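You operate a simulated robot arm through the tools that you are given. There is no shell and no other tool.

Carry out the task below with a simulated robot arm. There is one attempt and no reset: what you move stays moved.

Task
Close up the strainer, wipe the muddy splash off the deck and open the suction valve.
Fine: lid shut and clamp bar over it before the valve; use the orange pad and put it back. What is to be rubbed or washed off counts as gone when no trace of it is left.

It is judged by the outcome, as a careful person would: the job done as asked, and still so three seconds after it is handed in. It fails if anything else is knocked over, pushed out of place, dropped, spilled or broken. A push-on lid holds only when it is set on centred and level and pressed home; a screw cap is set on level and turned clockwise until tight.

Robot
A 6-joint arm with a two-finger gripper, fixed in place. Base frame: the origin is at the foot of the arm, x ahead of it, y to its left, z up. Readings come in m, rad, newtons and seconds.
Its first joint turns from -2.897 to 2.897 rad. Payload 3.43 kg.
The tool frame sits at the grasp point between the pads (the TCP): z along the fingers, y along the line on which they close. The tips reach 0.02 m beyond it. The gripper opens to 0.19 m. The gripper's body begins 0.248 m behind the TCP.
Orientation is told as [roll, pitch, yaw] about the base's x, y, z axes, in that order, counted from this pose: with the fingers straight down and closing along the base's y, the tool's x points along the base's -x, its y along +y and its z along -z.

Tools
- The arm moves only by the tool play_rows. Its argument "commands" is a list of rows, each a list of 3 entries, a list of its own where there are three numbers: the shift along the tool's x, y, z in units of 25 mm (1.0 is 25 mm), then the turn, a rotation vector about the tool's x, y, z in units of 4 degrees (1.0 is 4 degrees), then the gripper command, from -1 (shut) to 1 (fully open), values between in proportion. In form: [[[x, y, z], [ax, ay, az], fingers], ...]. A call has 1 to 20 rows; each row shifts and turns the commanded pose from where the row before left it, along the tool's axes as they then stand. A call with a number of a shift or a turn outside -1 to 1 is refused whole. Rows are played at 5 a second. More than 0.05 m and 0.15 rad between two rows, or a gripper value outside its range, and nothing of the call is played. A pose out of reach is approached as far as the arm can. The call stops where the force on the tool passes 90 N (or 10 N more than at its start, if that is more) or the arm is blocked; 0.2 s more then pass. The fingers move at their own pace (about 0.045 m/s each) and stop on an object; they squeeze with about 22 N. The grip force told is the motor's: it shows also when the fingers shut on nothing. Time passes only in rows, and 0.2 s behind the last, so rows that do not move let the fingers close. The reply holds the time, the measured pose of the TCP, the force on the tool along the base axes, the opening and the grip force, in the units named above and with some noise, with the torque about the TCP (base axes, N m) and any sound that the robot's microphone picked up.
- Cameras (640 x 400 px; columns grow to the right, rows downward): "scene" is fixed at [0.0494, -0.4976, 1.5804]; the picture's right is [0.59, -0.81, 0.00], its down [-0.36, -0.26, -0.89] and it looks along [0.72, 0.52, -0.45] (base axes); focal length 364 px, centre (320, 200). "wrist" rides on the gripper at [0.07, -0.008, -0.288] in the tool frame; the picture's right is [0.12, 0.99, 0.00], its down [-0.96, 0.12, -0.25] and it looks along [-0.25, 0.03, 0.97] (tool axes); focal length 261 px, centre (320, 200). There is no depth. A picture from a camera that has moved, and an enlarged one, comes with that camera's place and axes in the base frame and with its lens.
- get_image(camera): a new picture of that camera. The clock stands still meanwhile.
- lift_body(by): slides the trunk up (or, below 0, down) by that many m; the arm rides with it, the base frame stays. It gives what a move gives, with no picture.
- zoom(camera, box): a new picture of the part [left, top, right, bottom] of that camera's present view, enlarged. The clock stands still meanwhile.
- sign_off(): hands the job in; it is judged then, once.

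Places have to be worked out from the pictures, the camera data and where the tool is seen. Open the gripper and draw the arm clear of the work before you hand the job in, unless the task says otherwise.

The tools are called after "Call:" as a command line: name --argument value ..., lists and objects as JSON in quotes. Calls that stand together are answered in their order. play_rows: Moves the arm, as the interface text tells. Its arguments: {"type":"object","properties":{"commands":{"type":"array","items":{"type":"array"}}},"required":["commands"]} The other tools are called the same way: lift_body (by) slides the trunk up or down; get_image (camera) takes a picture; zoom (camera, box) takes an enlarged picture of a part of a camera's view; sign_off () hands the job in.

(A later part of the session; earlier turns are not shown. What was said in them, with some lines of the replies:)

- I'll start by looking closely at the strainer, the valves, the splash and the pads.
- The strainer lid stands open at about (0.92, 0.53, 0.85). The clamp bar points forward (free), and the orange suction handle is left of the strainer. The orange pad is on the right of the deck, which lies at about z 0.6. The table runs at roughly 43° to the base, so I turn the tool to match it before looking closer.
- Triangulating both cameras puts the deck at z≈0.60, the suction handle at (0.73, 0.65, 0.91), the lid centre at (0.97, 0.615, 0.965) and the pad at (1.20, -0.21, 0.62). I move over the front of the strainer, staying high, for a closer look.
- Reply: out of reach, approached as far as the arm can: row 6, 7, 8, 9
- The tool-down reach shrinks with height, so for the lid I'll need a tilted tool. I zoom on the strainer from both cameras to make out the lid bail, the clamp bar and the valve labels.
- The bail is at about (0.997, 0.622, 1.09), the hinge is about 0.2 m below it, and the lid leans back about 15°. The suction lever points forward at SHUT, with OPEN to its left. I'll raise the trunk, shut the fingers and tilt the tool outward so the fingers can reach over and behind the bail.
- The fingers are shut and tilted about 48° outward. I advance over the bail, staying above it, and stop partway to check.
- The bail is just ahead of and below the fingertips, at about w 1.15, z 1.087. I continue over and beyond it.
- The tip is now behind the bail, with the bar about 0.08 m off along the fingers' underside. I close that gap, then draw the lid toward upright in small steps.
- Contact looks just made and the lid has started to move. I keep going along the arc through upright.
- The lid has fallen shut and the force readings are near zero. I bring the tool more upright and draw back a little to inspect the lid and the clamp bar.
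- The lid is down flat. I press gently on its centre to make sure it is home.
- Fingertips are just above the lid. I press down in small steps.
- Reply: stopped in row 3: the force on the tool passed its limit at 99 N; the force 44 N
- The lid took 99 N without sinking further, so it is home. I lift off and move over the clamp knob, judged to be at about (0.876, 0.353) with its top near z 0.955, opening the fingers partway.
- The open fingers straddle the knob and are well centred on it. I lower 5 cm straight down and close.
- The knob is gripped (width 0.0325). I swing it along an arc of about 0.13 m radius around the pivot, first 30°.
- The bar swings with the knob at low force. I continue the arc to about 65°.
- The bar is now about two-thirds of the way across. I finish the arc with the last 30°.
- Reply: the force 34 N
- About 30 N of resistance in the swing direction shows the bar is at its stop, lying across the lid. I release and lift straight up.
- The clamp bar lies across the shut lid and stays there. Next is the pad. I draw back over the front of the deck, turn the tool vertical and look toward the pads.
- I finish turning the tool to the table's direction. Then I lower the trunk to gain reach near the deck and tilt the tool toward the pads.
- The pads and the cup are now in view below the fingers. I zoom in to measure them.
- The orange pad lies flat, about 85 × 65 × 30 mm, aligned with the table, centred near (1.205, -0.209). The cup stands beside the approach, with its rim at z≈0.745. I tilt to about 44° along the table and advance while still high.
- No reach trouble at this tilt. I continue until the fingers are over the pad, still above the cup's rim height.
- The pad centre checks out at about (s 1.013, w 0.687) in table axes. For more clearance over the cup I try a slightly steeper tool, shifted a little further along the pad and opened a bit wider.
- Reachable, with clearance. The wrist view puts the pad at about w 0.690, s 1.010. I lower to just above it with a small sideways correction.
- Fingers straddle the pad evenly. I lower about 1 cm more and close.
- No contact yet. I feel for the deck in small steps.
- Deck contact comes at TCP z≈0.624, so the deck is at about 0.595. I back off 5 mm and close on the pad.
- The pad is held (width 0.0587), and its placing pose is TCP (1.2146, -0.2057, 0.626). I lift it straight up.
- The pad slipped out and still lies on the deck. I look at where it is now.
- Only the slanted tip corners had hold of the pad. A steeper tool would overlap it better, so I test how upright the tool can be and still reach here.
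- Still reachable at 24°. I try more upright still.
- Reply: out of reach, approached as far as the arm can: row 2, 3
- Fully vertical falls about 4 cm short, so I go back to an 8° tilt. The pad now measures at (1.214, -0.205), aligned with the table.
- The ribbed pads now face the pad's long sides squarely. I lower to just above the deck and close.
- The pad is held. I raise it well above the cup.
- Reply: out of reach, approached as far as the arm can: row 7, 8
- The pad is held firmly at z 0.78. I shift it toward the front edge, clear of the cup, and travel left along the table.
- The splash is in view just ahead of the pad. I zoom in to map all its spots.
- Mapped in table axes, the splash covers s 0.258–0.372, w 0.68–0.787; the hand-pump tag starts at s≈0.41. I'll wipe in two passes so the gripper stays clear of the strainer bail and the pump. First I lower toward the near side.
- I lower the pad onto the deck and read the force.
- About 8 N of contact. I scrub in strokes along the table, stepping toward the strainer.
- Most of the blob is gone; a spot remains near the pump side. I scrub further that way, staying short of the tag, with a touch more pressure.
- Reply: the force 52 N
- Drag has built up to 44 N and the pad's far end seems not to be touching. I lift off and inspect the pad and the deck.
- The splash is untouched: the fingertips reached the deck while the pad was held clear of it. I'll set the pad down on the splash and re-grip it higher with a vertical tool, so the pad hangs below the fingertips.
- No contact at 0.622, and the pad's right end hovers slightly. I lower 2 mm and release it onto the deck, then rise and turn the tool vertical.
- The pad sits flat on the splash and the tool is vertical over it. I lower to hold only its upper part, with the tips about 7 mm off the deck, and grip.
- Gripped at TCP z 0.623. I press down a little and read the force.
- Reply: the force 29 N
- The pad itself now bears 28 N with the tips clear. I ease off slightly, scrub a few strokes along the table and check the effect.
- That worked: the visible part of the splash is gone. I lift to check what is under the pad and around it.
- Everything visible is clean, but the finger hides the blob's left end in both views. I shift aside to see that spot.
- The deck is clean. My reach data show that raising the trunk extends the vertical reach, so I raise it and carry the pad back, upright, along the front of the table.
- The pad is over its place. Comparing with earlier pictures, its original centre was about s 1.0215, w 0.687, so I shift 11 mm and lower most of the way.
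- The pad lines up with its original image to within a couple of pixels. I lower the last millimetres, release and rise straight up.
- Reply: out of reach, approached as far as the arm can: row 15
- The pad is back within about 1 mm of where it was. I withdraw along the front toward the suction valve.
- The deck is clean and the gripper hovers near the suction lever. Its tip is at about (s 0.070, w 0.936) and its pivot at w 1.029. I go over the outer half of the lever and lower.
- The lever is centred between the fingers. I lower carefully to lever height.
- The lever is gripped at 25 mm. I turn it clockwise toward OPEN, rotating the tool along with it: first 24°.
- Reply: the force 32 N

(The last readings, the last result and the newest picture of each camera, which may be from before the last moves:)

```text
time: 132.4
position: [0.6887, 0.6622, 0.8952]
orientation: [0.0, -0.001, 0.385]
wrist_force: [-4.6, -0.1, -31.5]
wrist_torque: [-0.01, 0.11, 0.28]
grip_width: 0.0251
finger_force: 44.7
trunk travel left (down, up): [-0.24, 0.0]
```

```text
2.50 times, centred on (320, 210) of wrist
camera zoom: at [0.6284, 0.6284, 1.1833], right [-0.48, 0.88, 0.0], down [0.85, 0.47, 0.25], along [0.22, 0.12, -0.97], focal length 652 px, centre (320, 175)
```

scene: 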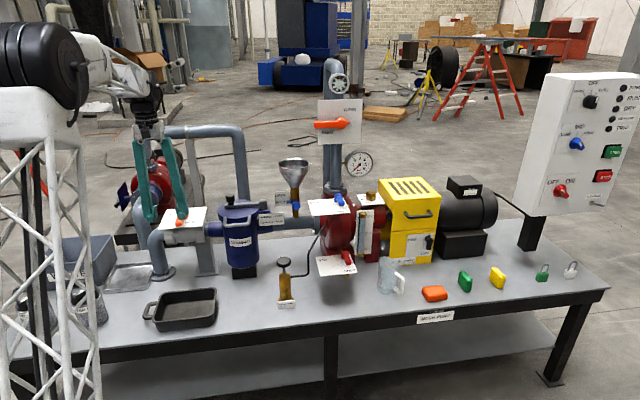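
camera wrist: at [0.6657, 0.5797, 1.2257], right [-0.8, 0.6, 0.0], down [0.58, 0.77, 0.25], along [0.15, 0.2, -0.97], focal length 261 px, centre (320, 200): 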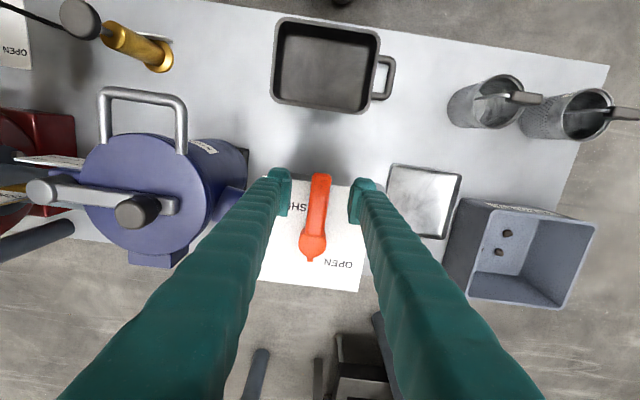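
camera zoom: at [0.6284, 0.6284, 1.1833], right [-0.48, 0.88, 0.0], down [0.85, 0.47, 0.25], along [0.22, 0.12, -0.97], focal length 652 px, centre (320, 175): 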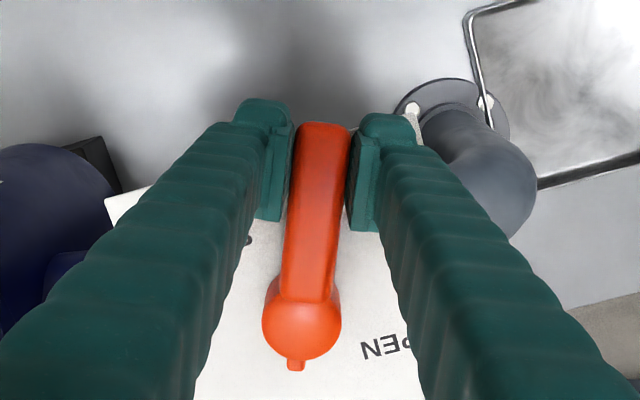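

The lever turns with the gripper. The vertical pull comes from my small lift, so I undo it and continue.

Call:
play_rows --commands '[[[-0.008, 0.218, 0.06], [0, 0, 1], -1], [[-0.008, 0.218, 0], [0, 0, 1], -1], [[-0.008, 0.218, 0], [0, 0, 1], -1], [[-0.008, 0.218, 0], [0, 0, 1], -1], [[-0.008, 0.218, 0], [0, 0, 1], -1], [[-0.008, 0.218, 0], [0, 0, 1], -1], [[-0.008, 0.218, 0], [0, 0, 1], -1], [[-0.008, 0.218, 0], [0, 0, 1], -1]]'

Call:
zoom --camera "wrist" --box '[260, 130, 380, 290]'

Call:
zoom --camera "scene" --box '[140, 160, 240, 250]'

```text
time: 134.2
position: [0.6842, 0.7062, 0.8958]
orientation: [0.003, -0.001, -0.173]
wrist_force: [-5.6, 6.2, -7.0]
wrist_torque: [0.11, -0.06, 0.39]
grip_width: 0.0252
finger_force: 45.1
trunk travel left (down, up): [-0.24, 0.0]
```

```text
2.50 times, centred on (320, 210) of wrist
camera zoom: at [0.6143, 0.7098, 1.1835], right [0.05, 1.0, 0.0], down [0.97, -0.05, 0.25], along [0.25, -0.01, -0.97], focal length 652 px, centre (320, 175)
```

zoom: 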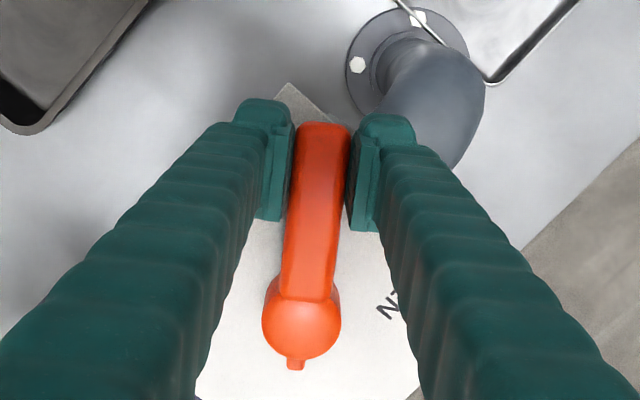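

```text
4.44 times, centred on (190, 205) of scene
camera zoom: at [0.0494, -0.4976, 1.5804], right [0.59, -0.81, 0.0], down [-0.36, -0.26, -0.89], along [0.72, 0.52, -0.45], focal length 1617 px, centre (898, 178)
```

zoom: 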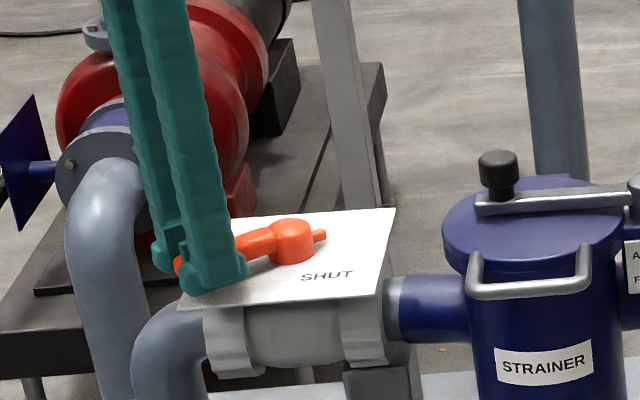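

It has turned 56° smoothly. I continue the remaining 34°.

Call:
play_rows --commands '[[[-0.008, 0.218, 0], [0, 0, 1], -1], [[-0.008, 0.218, 0], [0, 0, 1], -1], [[-0.008, 0.218, 0], [0, 0, 1], -1], [[-0.008, 0.218, 0], [0, 0, 1], -1], [[-0.008, 0.218, 0], [0, 0, 1], -1], [[-0.008, 0.218, 0], [0, 0, 1], -1], [[-0.008, 0.218, 0], [0, 0, 1], -1], [[-0.004, 0.12, 0], [0, 0, 0.55], -1]]'

Call:
zoom --camera "wrist" --box '[260, 130, 380, 290]'

Call:
zoom --camera "scene" --box '[140, 160, 240, 250]'

```text
time: 136.0
position: [0.7008, 0.7441, 0.8959]
orientation: [0.002, 0.0, -0.699]
wrist_force: [-9.3, 10.8, -2.7]
wrist_torque: [0.12, 0.17, 0.23]
grip_width: 0.0253
finger_force: 44.6
trunk travel left (down, up): [-0.24, 0.0]
```

```text
2.50 times, centred on (320, 210) of wrist
camera zoom: at [0.6434, 0.7827, 1.1837], right [0.55, 0.84, 0.0], down [0.81, -0.53, 0.25], along [0.21, -0.13, -0.97], focal length 652 px, centre (320, 175)
```

zoom: 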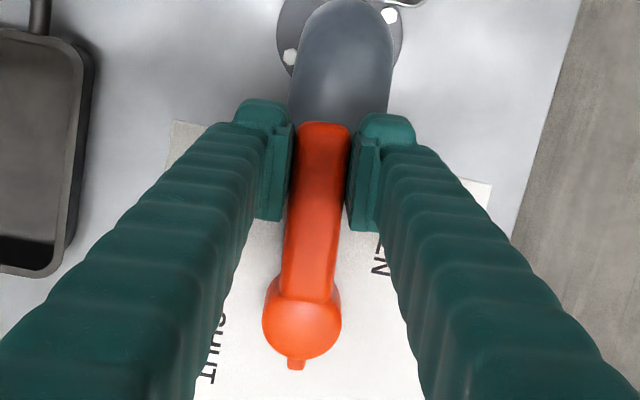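

```text
4.44 times, centred on (190, 205) of scene
camera zoom: at [0.0494, -0.4976, 1.5804], right [0.59, -0.81, 0.0], down [-0.36, -0.26, -0.89], along [0.72, 0.52, -0.45], focal length 1617 px, centre (898, 178)
```

zoom: 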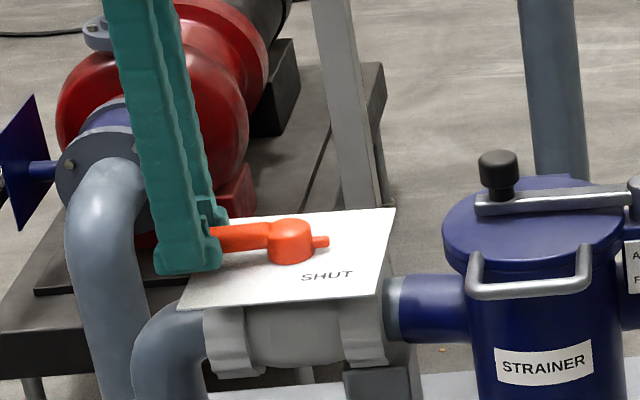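

Call:
play_rows --commands '[[[-0.008, 0.218, 0], [0, 0, 1], -1], [[0, 0, 0], [0, 0, 0], -1]]'

```text
time: 136.6
position: [0.7053, 0.7475, 0.8968]
orientation: [0.003, -0.001, -0.77]
wrist_force: [-3.0, 15.0, -0.4]
wrist_torque: [0.04, -0.04, 0.37]
grip_width: 0.0255
finger_force: 44.9
trunk travel left (down, up): [-0.24, 0.0]
```

Call:
play_rows --commands '[[[-0.004, 0.13, 0], [0, 0, 0.6], -1], [[0, 0, 0], [0, 0, 0], -1]]'

Call:
zoom --camera "scene" --box '[140, 160, 240, 250]'

```text
time: 137.2
position: [0.7075, 0.75, 0.8955]
orientation: [0.003, 0.0, -0.812]
wrist_force: [-11.6, 8.5, -3.4]
wrist_torque: [0.01, 0.0, 0.94]
grip_width: 0.025
finger_force: 44.7
trunk travel left (down, up): [-0.24, 0.0]
```

```text
4.44 times, centred on (190, 205) of scene
camera zoom: at [0.0494, -0.4976, 1.5804], right [0.59, -0.81, 0.0], down [-0.36, -0.26, -0.89], along [0.72, 0.52, -0.45], focal length 1617 px, centre (898, 178)
```

zoom: 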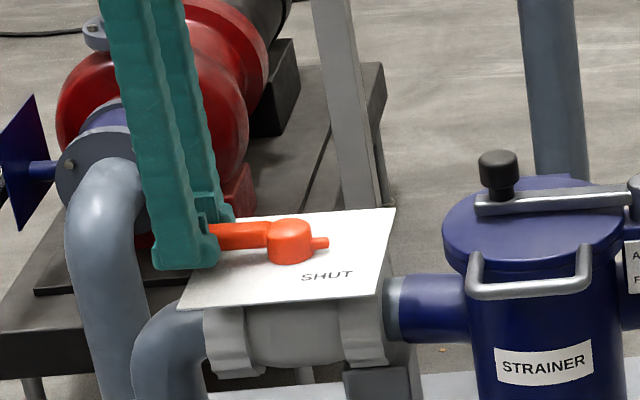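

The torque jumped to 0.94 N m, so the lever is at its open stop. I release, rise straight up and check.

Call:
play_rows --commands '[[[0, 0, 0], [0, 0, 0], -0.5], [[0, 0, 0], [0, 0, 0], -0.4], [[0, 0, 0], [0, 0, 0], -0.4], [[0, 0, -0.8], [0, 0, 0], -0.4], [[0, 0, -1], [0, 0, 0], -0.4], [[0, 0, -1], [0, 0, 0], -0.4], [[0, 0, -1], [0, 0, 0], -0.4], [[0, 0, -1], [0, 0, 0], -0.4], [[0, 0, -1], [0, 0, 0], -0.4], [[0, -1, 0], [0, 0, 0], -0.4], [[0, -1, 0], [0, 0, 0], -0.4], [[0, -1, 0], [0, 0, 0], -0.4], [[0, -1, 0], [0, 0, 0], -0.4], [[0, -1, 0], [0, 0, 0], -0.4], [[0, -1, 0], [0, 0, 0], -0.4], [[0, -1, 0], [0, 0, 0], -0.4], [[0, -1, 0], [0, 0, 0], -0.4], [[0, -1, 0], [0, 0, 0], -0.4], [[0, -1, 0], [0, 0, 0], -0.4]]'

Call:
get_image --camera "wrist"

Call:
zoom --camera "scene" --box '[140, 160, 240, 250]'

Call:
get_image --camera "scene"

```text
time: 141.2
position: [0.5281, 0.5751, 1.0404]
orientation: [0.002, -0.002, -0.81]
wrist_force: [0.5, 0.7, -0.4]
wrist_torque: [-0.09, 0.06, -0.04]
grip_width: 0.057
finger_force: 0.1
trunk travel left (down, up): [-0.24, 0.0]
```

```text
taken
camera wrist: at [0.4731, 0.6211, 1.3287], right [0.64, 0.77, 0.0], down [0.75, -0.62, 0.25], along [0.19, -0.16, -0.97], focal length 261 px, centre (320, 200)
```

wrist: 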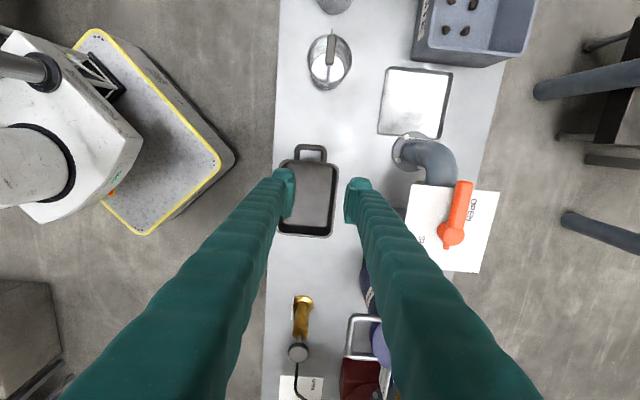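

```text
4.44 times, centred on (190, 205) of scene
camera zoom: at [0.0494, -0.4976, 1.5804], right [0.59, -0.81, 0.0], down [-0.36, -0.26, -0.89], along [0.72, 0.52, -0.45], focal length 1617 px, centre (898, 178)
```

zoom: 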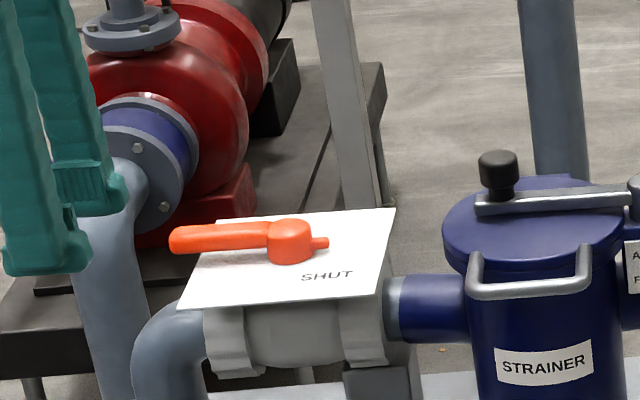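

```text
taken
```

scene: 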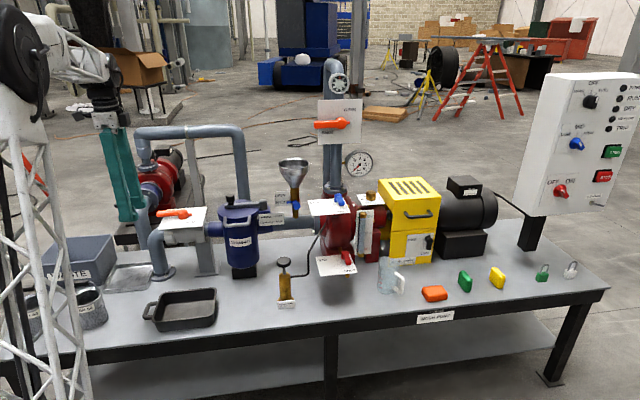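

The lever lies along the pipe at OPEN, the lid is clamped and the pad is in place. I open the gripper, draw the arm clear and make a last check.

Call:
play_rows --commands '[[[0, -1, -0.5], [0, 0, 0], 0.2], [[0, -1, -0.5], [0, 0, 0], 0.6], [[0, -1, -0.5], [0, 0, 0], 1], [[0, -1, -0.5], [0, 0, 0], 1], [[0, -1, -0.5], [0, 0, 0], 1], [[0, -1, -0.5], [0, 0, 0], 1], [[0, -1, -0.5], [0, 0, 0], 1], [[0, -0.5, -0.5], [0, 0, 0], 1], [[0, 0, -0.5], [0, 0, 0], 1], [[0, 0, -0.5], [0, 0, 0], 1], [[0, 0, 0], [0, 0, 0], 1]]'

Call:
zoom --camera "scene" --box '[130, 170, 310, 340]'

Call:
zoom --camera "scene" --box '[220, 280, 300, 340]'

Call:
get_image --camera "wrist"

Call:
get_image --camera "scene"

```text
time: 143.6
position: [0.3915, 0.4472, 1.1634]
orientation: [0.001, 0.0, -0.812]
wrist_force: [-0.3, 0.0, 0.5]
wrist_torque: [0.02, 0.01, 0.0]
grip_width: 0.19
finger_force: 0.0
trunk travel left (down, up): [-0.24, 0.0]
```

```text
2.35 times, centred on (220, 255) of scene
camera zoom: at [0.0494, -0.4976, 1.5804], right [0.59, -0.81, 0.0], down [-0.36, -0.26, -0.89], along [0.72, 0.52, -0.45], focal length 856 px, centre (555, 71)
```

zoom: 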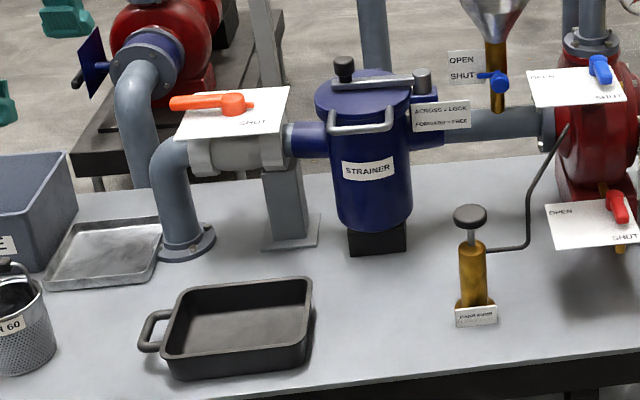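

```text
6.67 times, centred on (260, 310) of scene
camera zoom: at [0.0494, -0.4976, 1.5804], right [0.59, -0.81, 0.0], down [-0.36, -0.26, -0.89], along [0.72, 0.52, -0.45], focal length 2426 px, centre (720, -533)
```

zoom: 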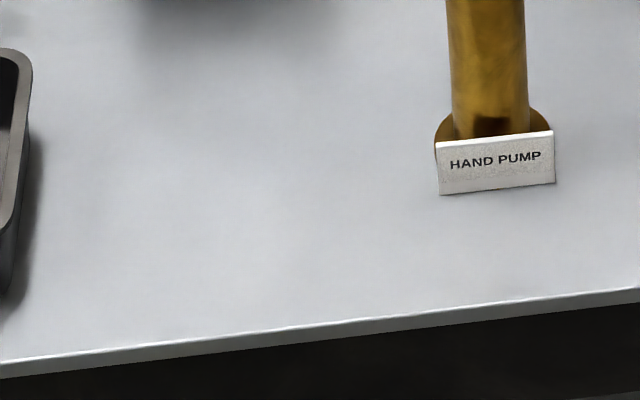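

```text
taken
camera wrist: at [0.3369, 0.4932, 1.4522], right [0.64, 0.77, 0.0], down [0.75, -0.62, 0.25], along [0.19, -0.16, -0.97], focal length 261 px, centre (320, 200)
```

wrist: 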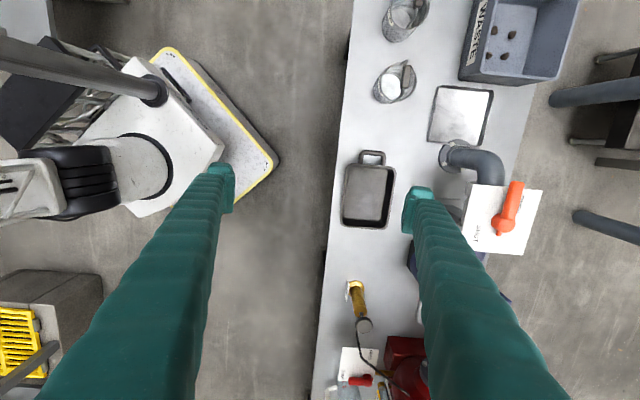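

```text
taken
```

scene: 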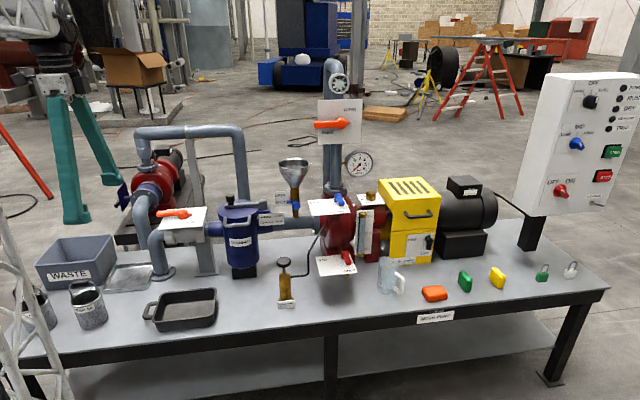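

The lid is shut under the clamp bar, the deck is clean, the orange pad is back and the suction lever is at OPEN. Nothing else has moved and the arm is clear, so I hand the job in.

Call:
sign_off

```text
The job is handed in.
```

The strainer is closed and clamped, the muddy splash is off the deck, and the suction valve is open. I've handed the job in, but the reply didn't include a result.

- **Strainer:** I swung the lid shut and pressed it home, then turned the clamp bar to its stop across the lid (ACROSS = LOCK). Both were done before I touched the valve.
- **Splash:** the last zoomed views of the deck show no trace of it. A first pass cleaned nothing because the pad wasn't touching the deck, so I gripped the pad higher and wiped again.
- **Orange pad:** it slipped out of the grip once when I first picked it up and stayed on the deck. After wiping, I put it back within about 1 mm of its original spot, judging from the pictures.
- **Suction valve:** the lever is turned 90° from SHUT to its stop at OPEN, in line with the pipe.

In the final pictures nothing else looks moved, knocked over or spilled. The gripper is open and the arm is clear of the table.
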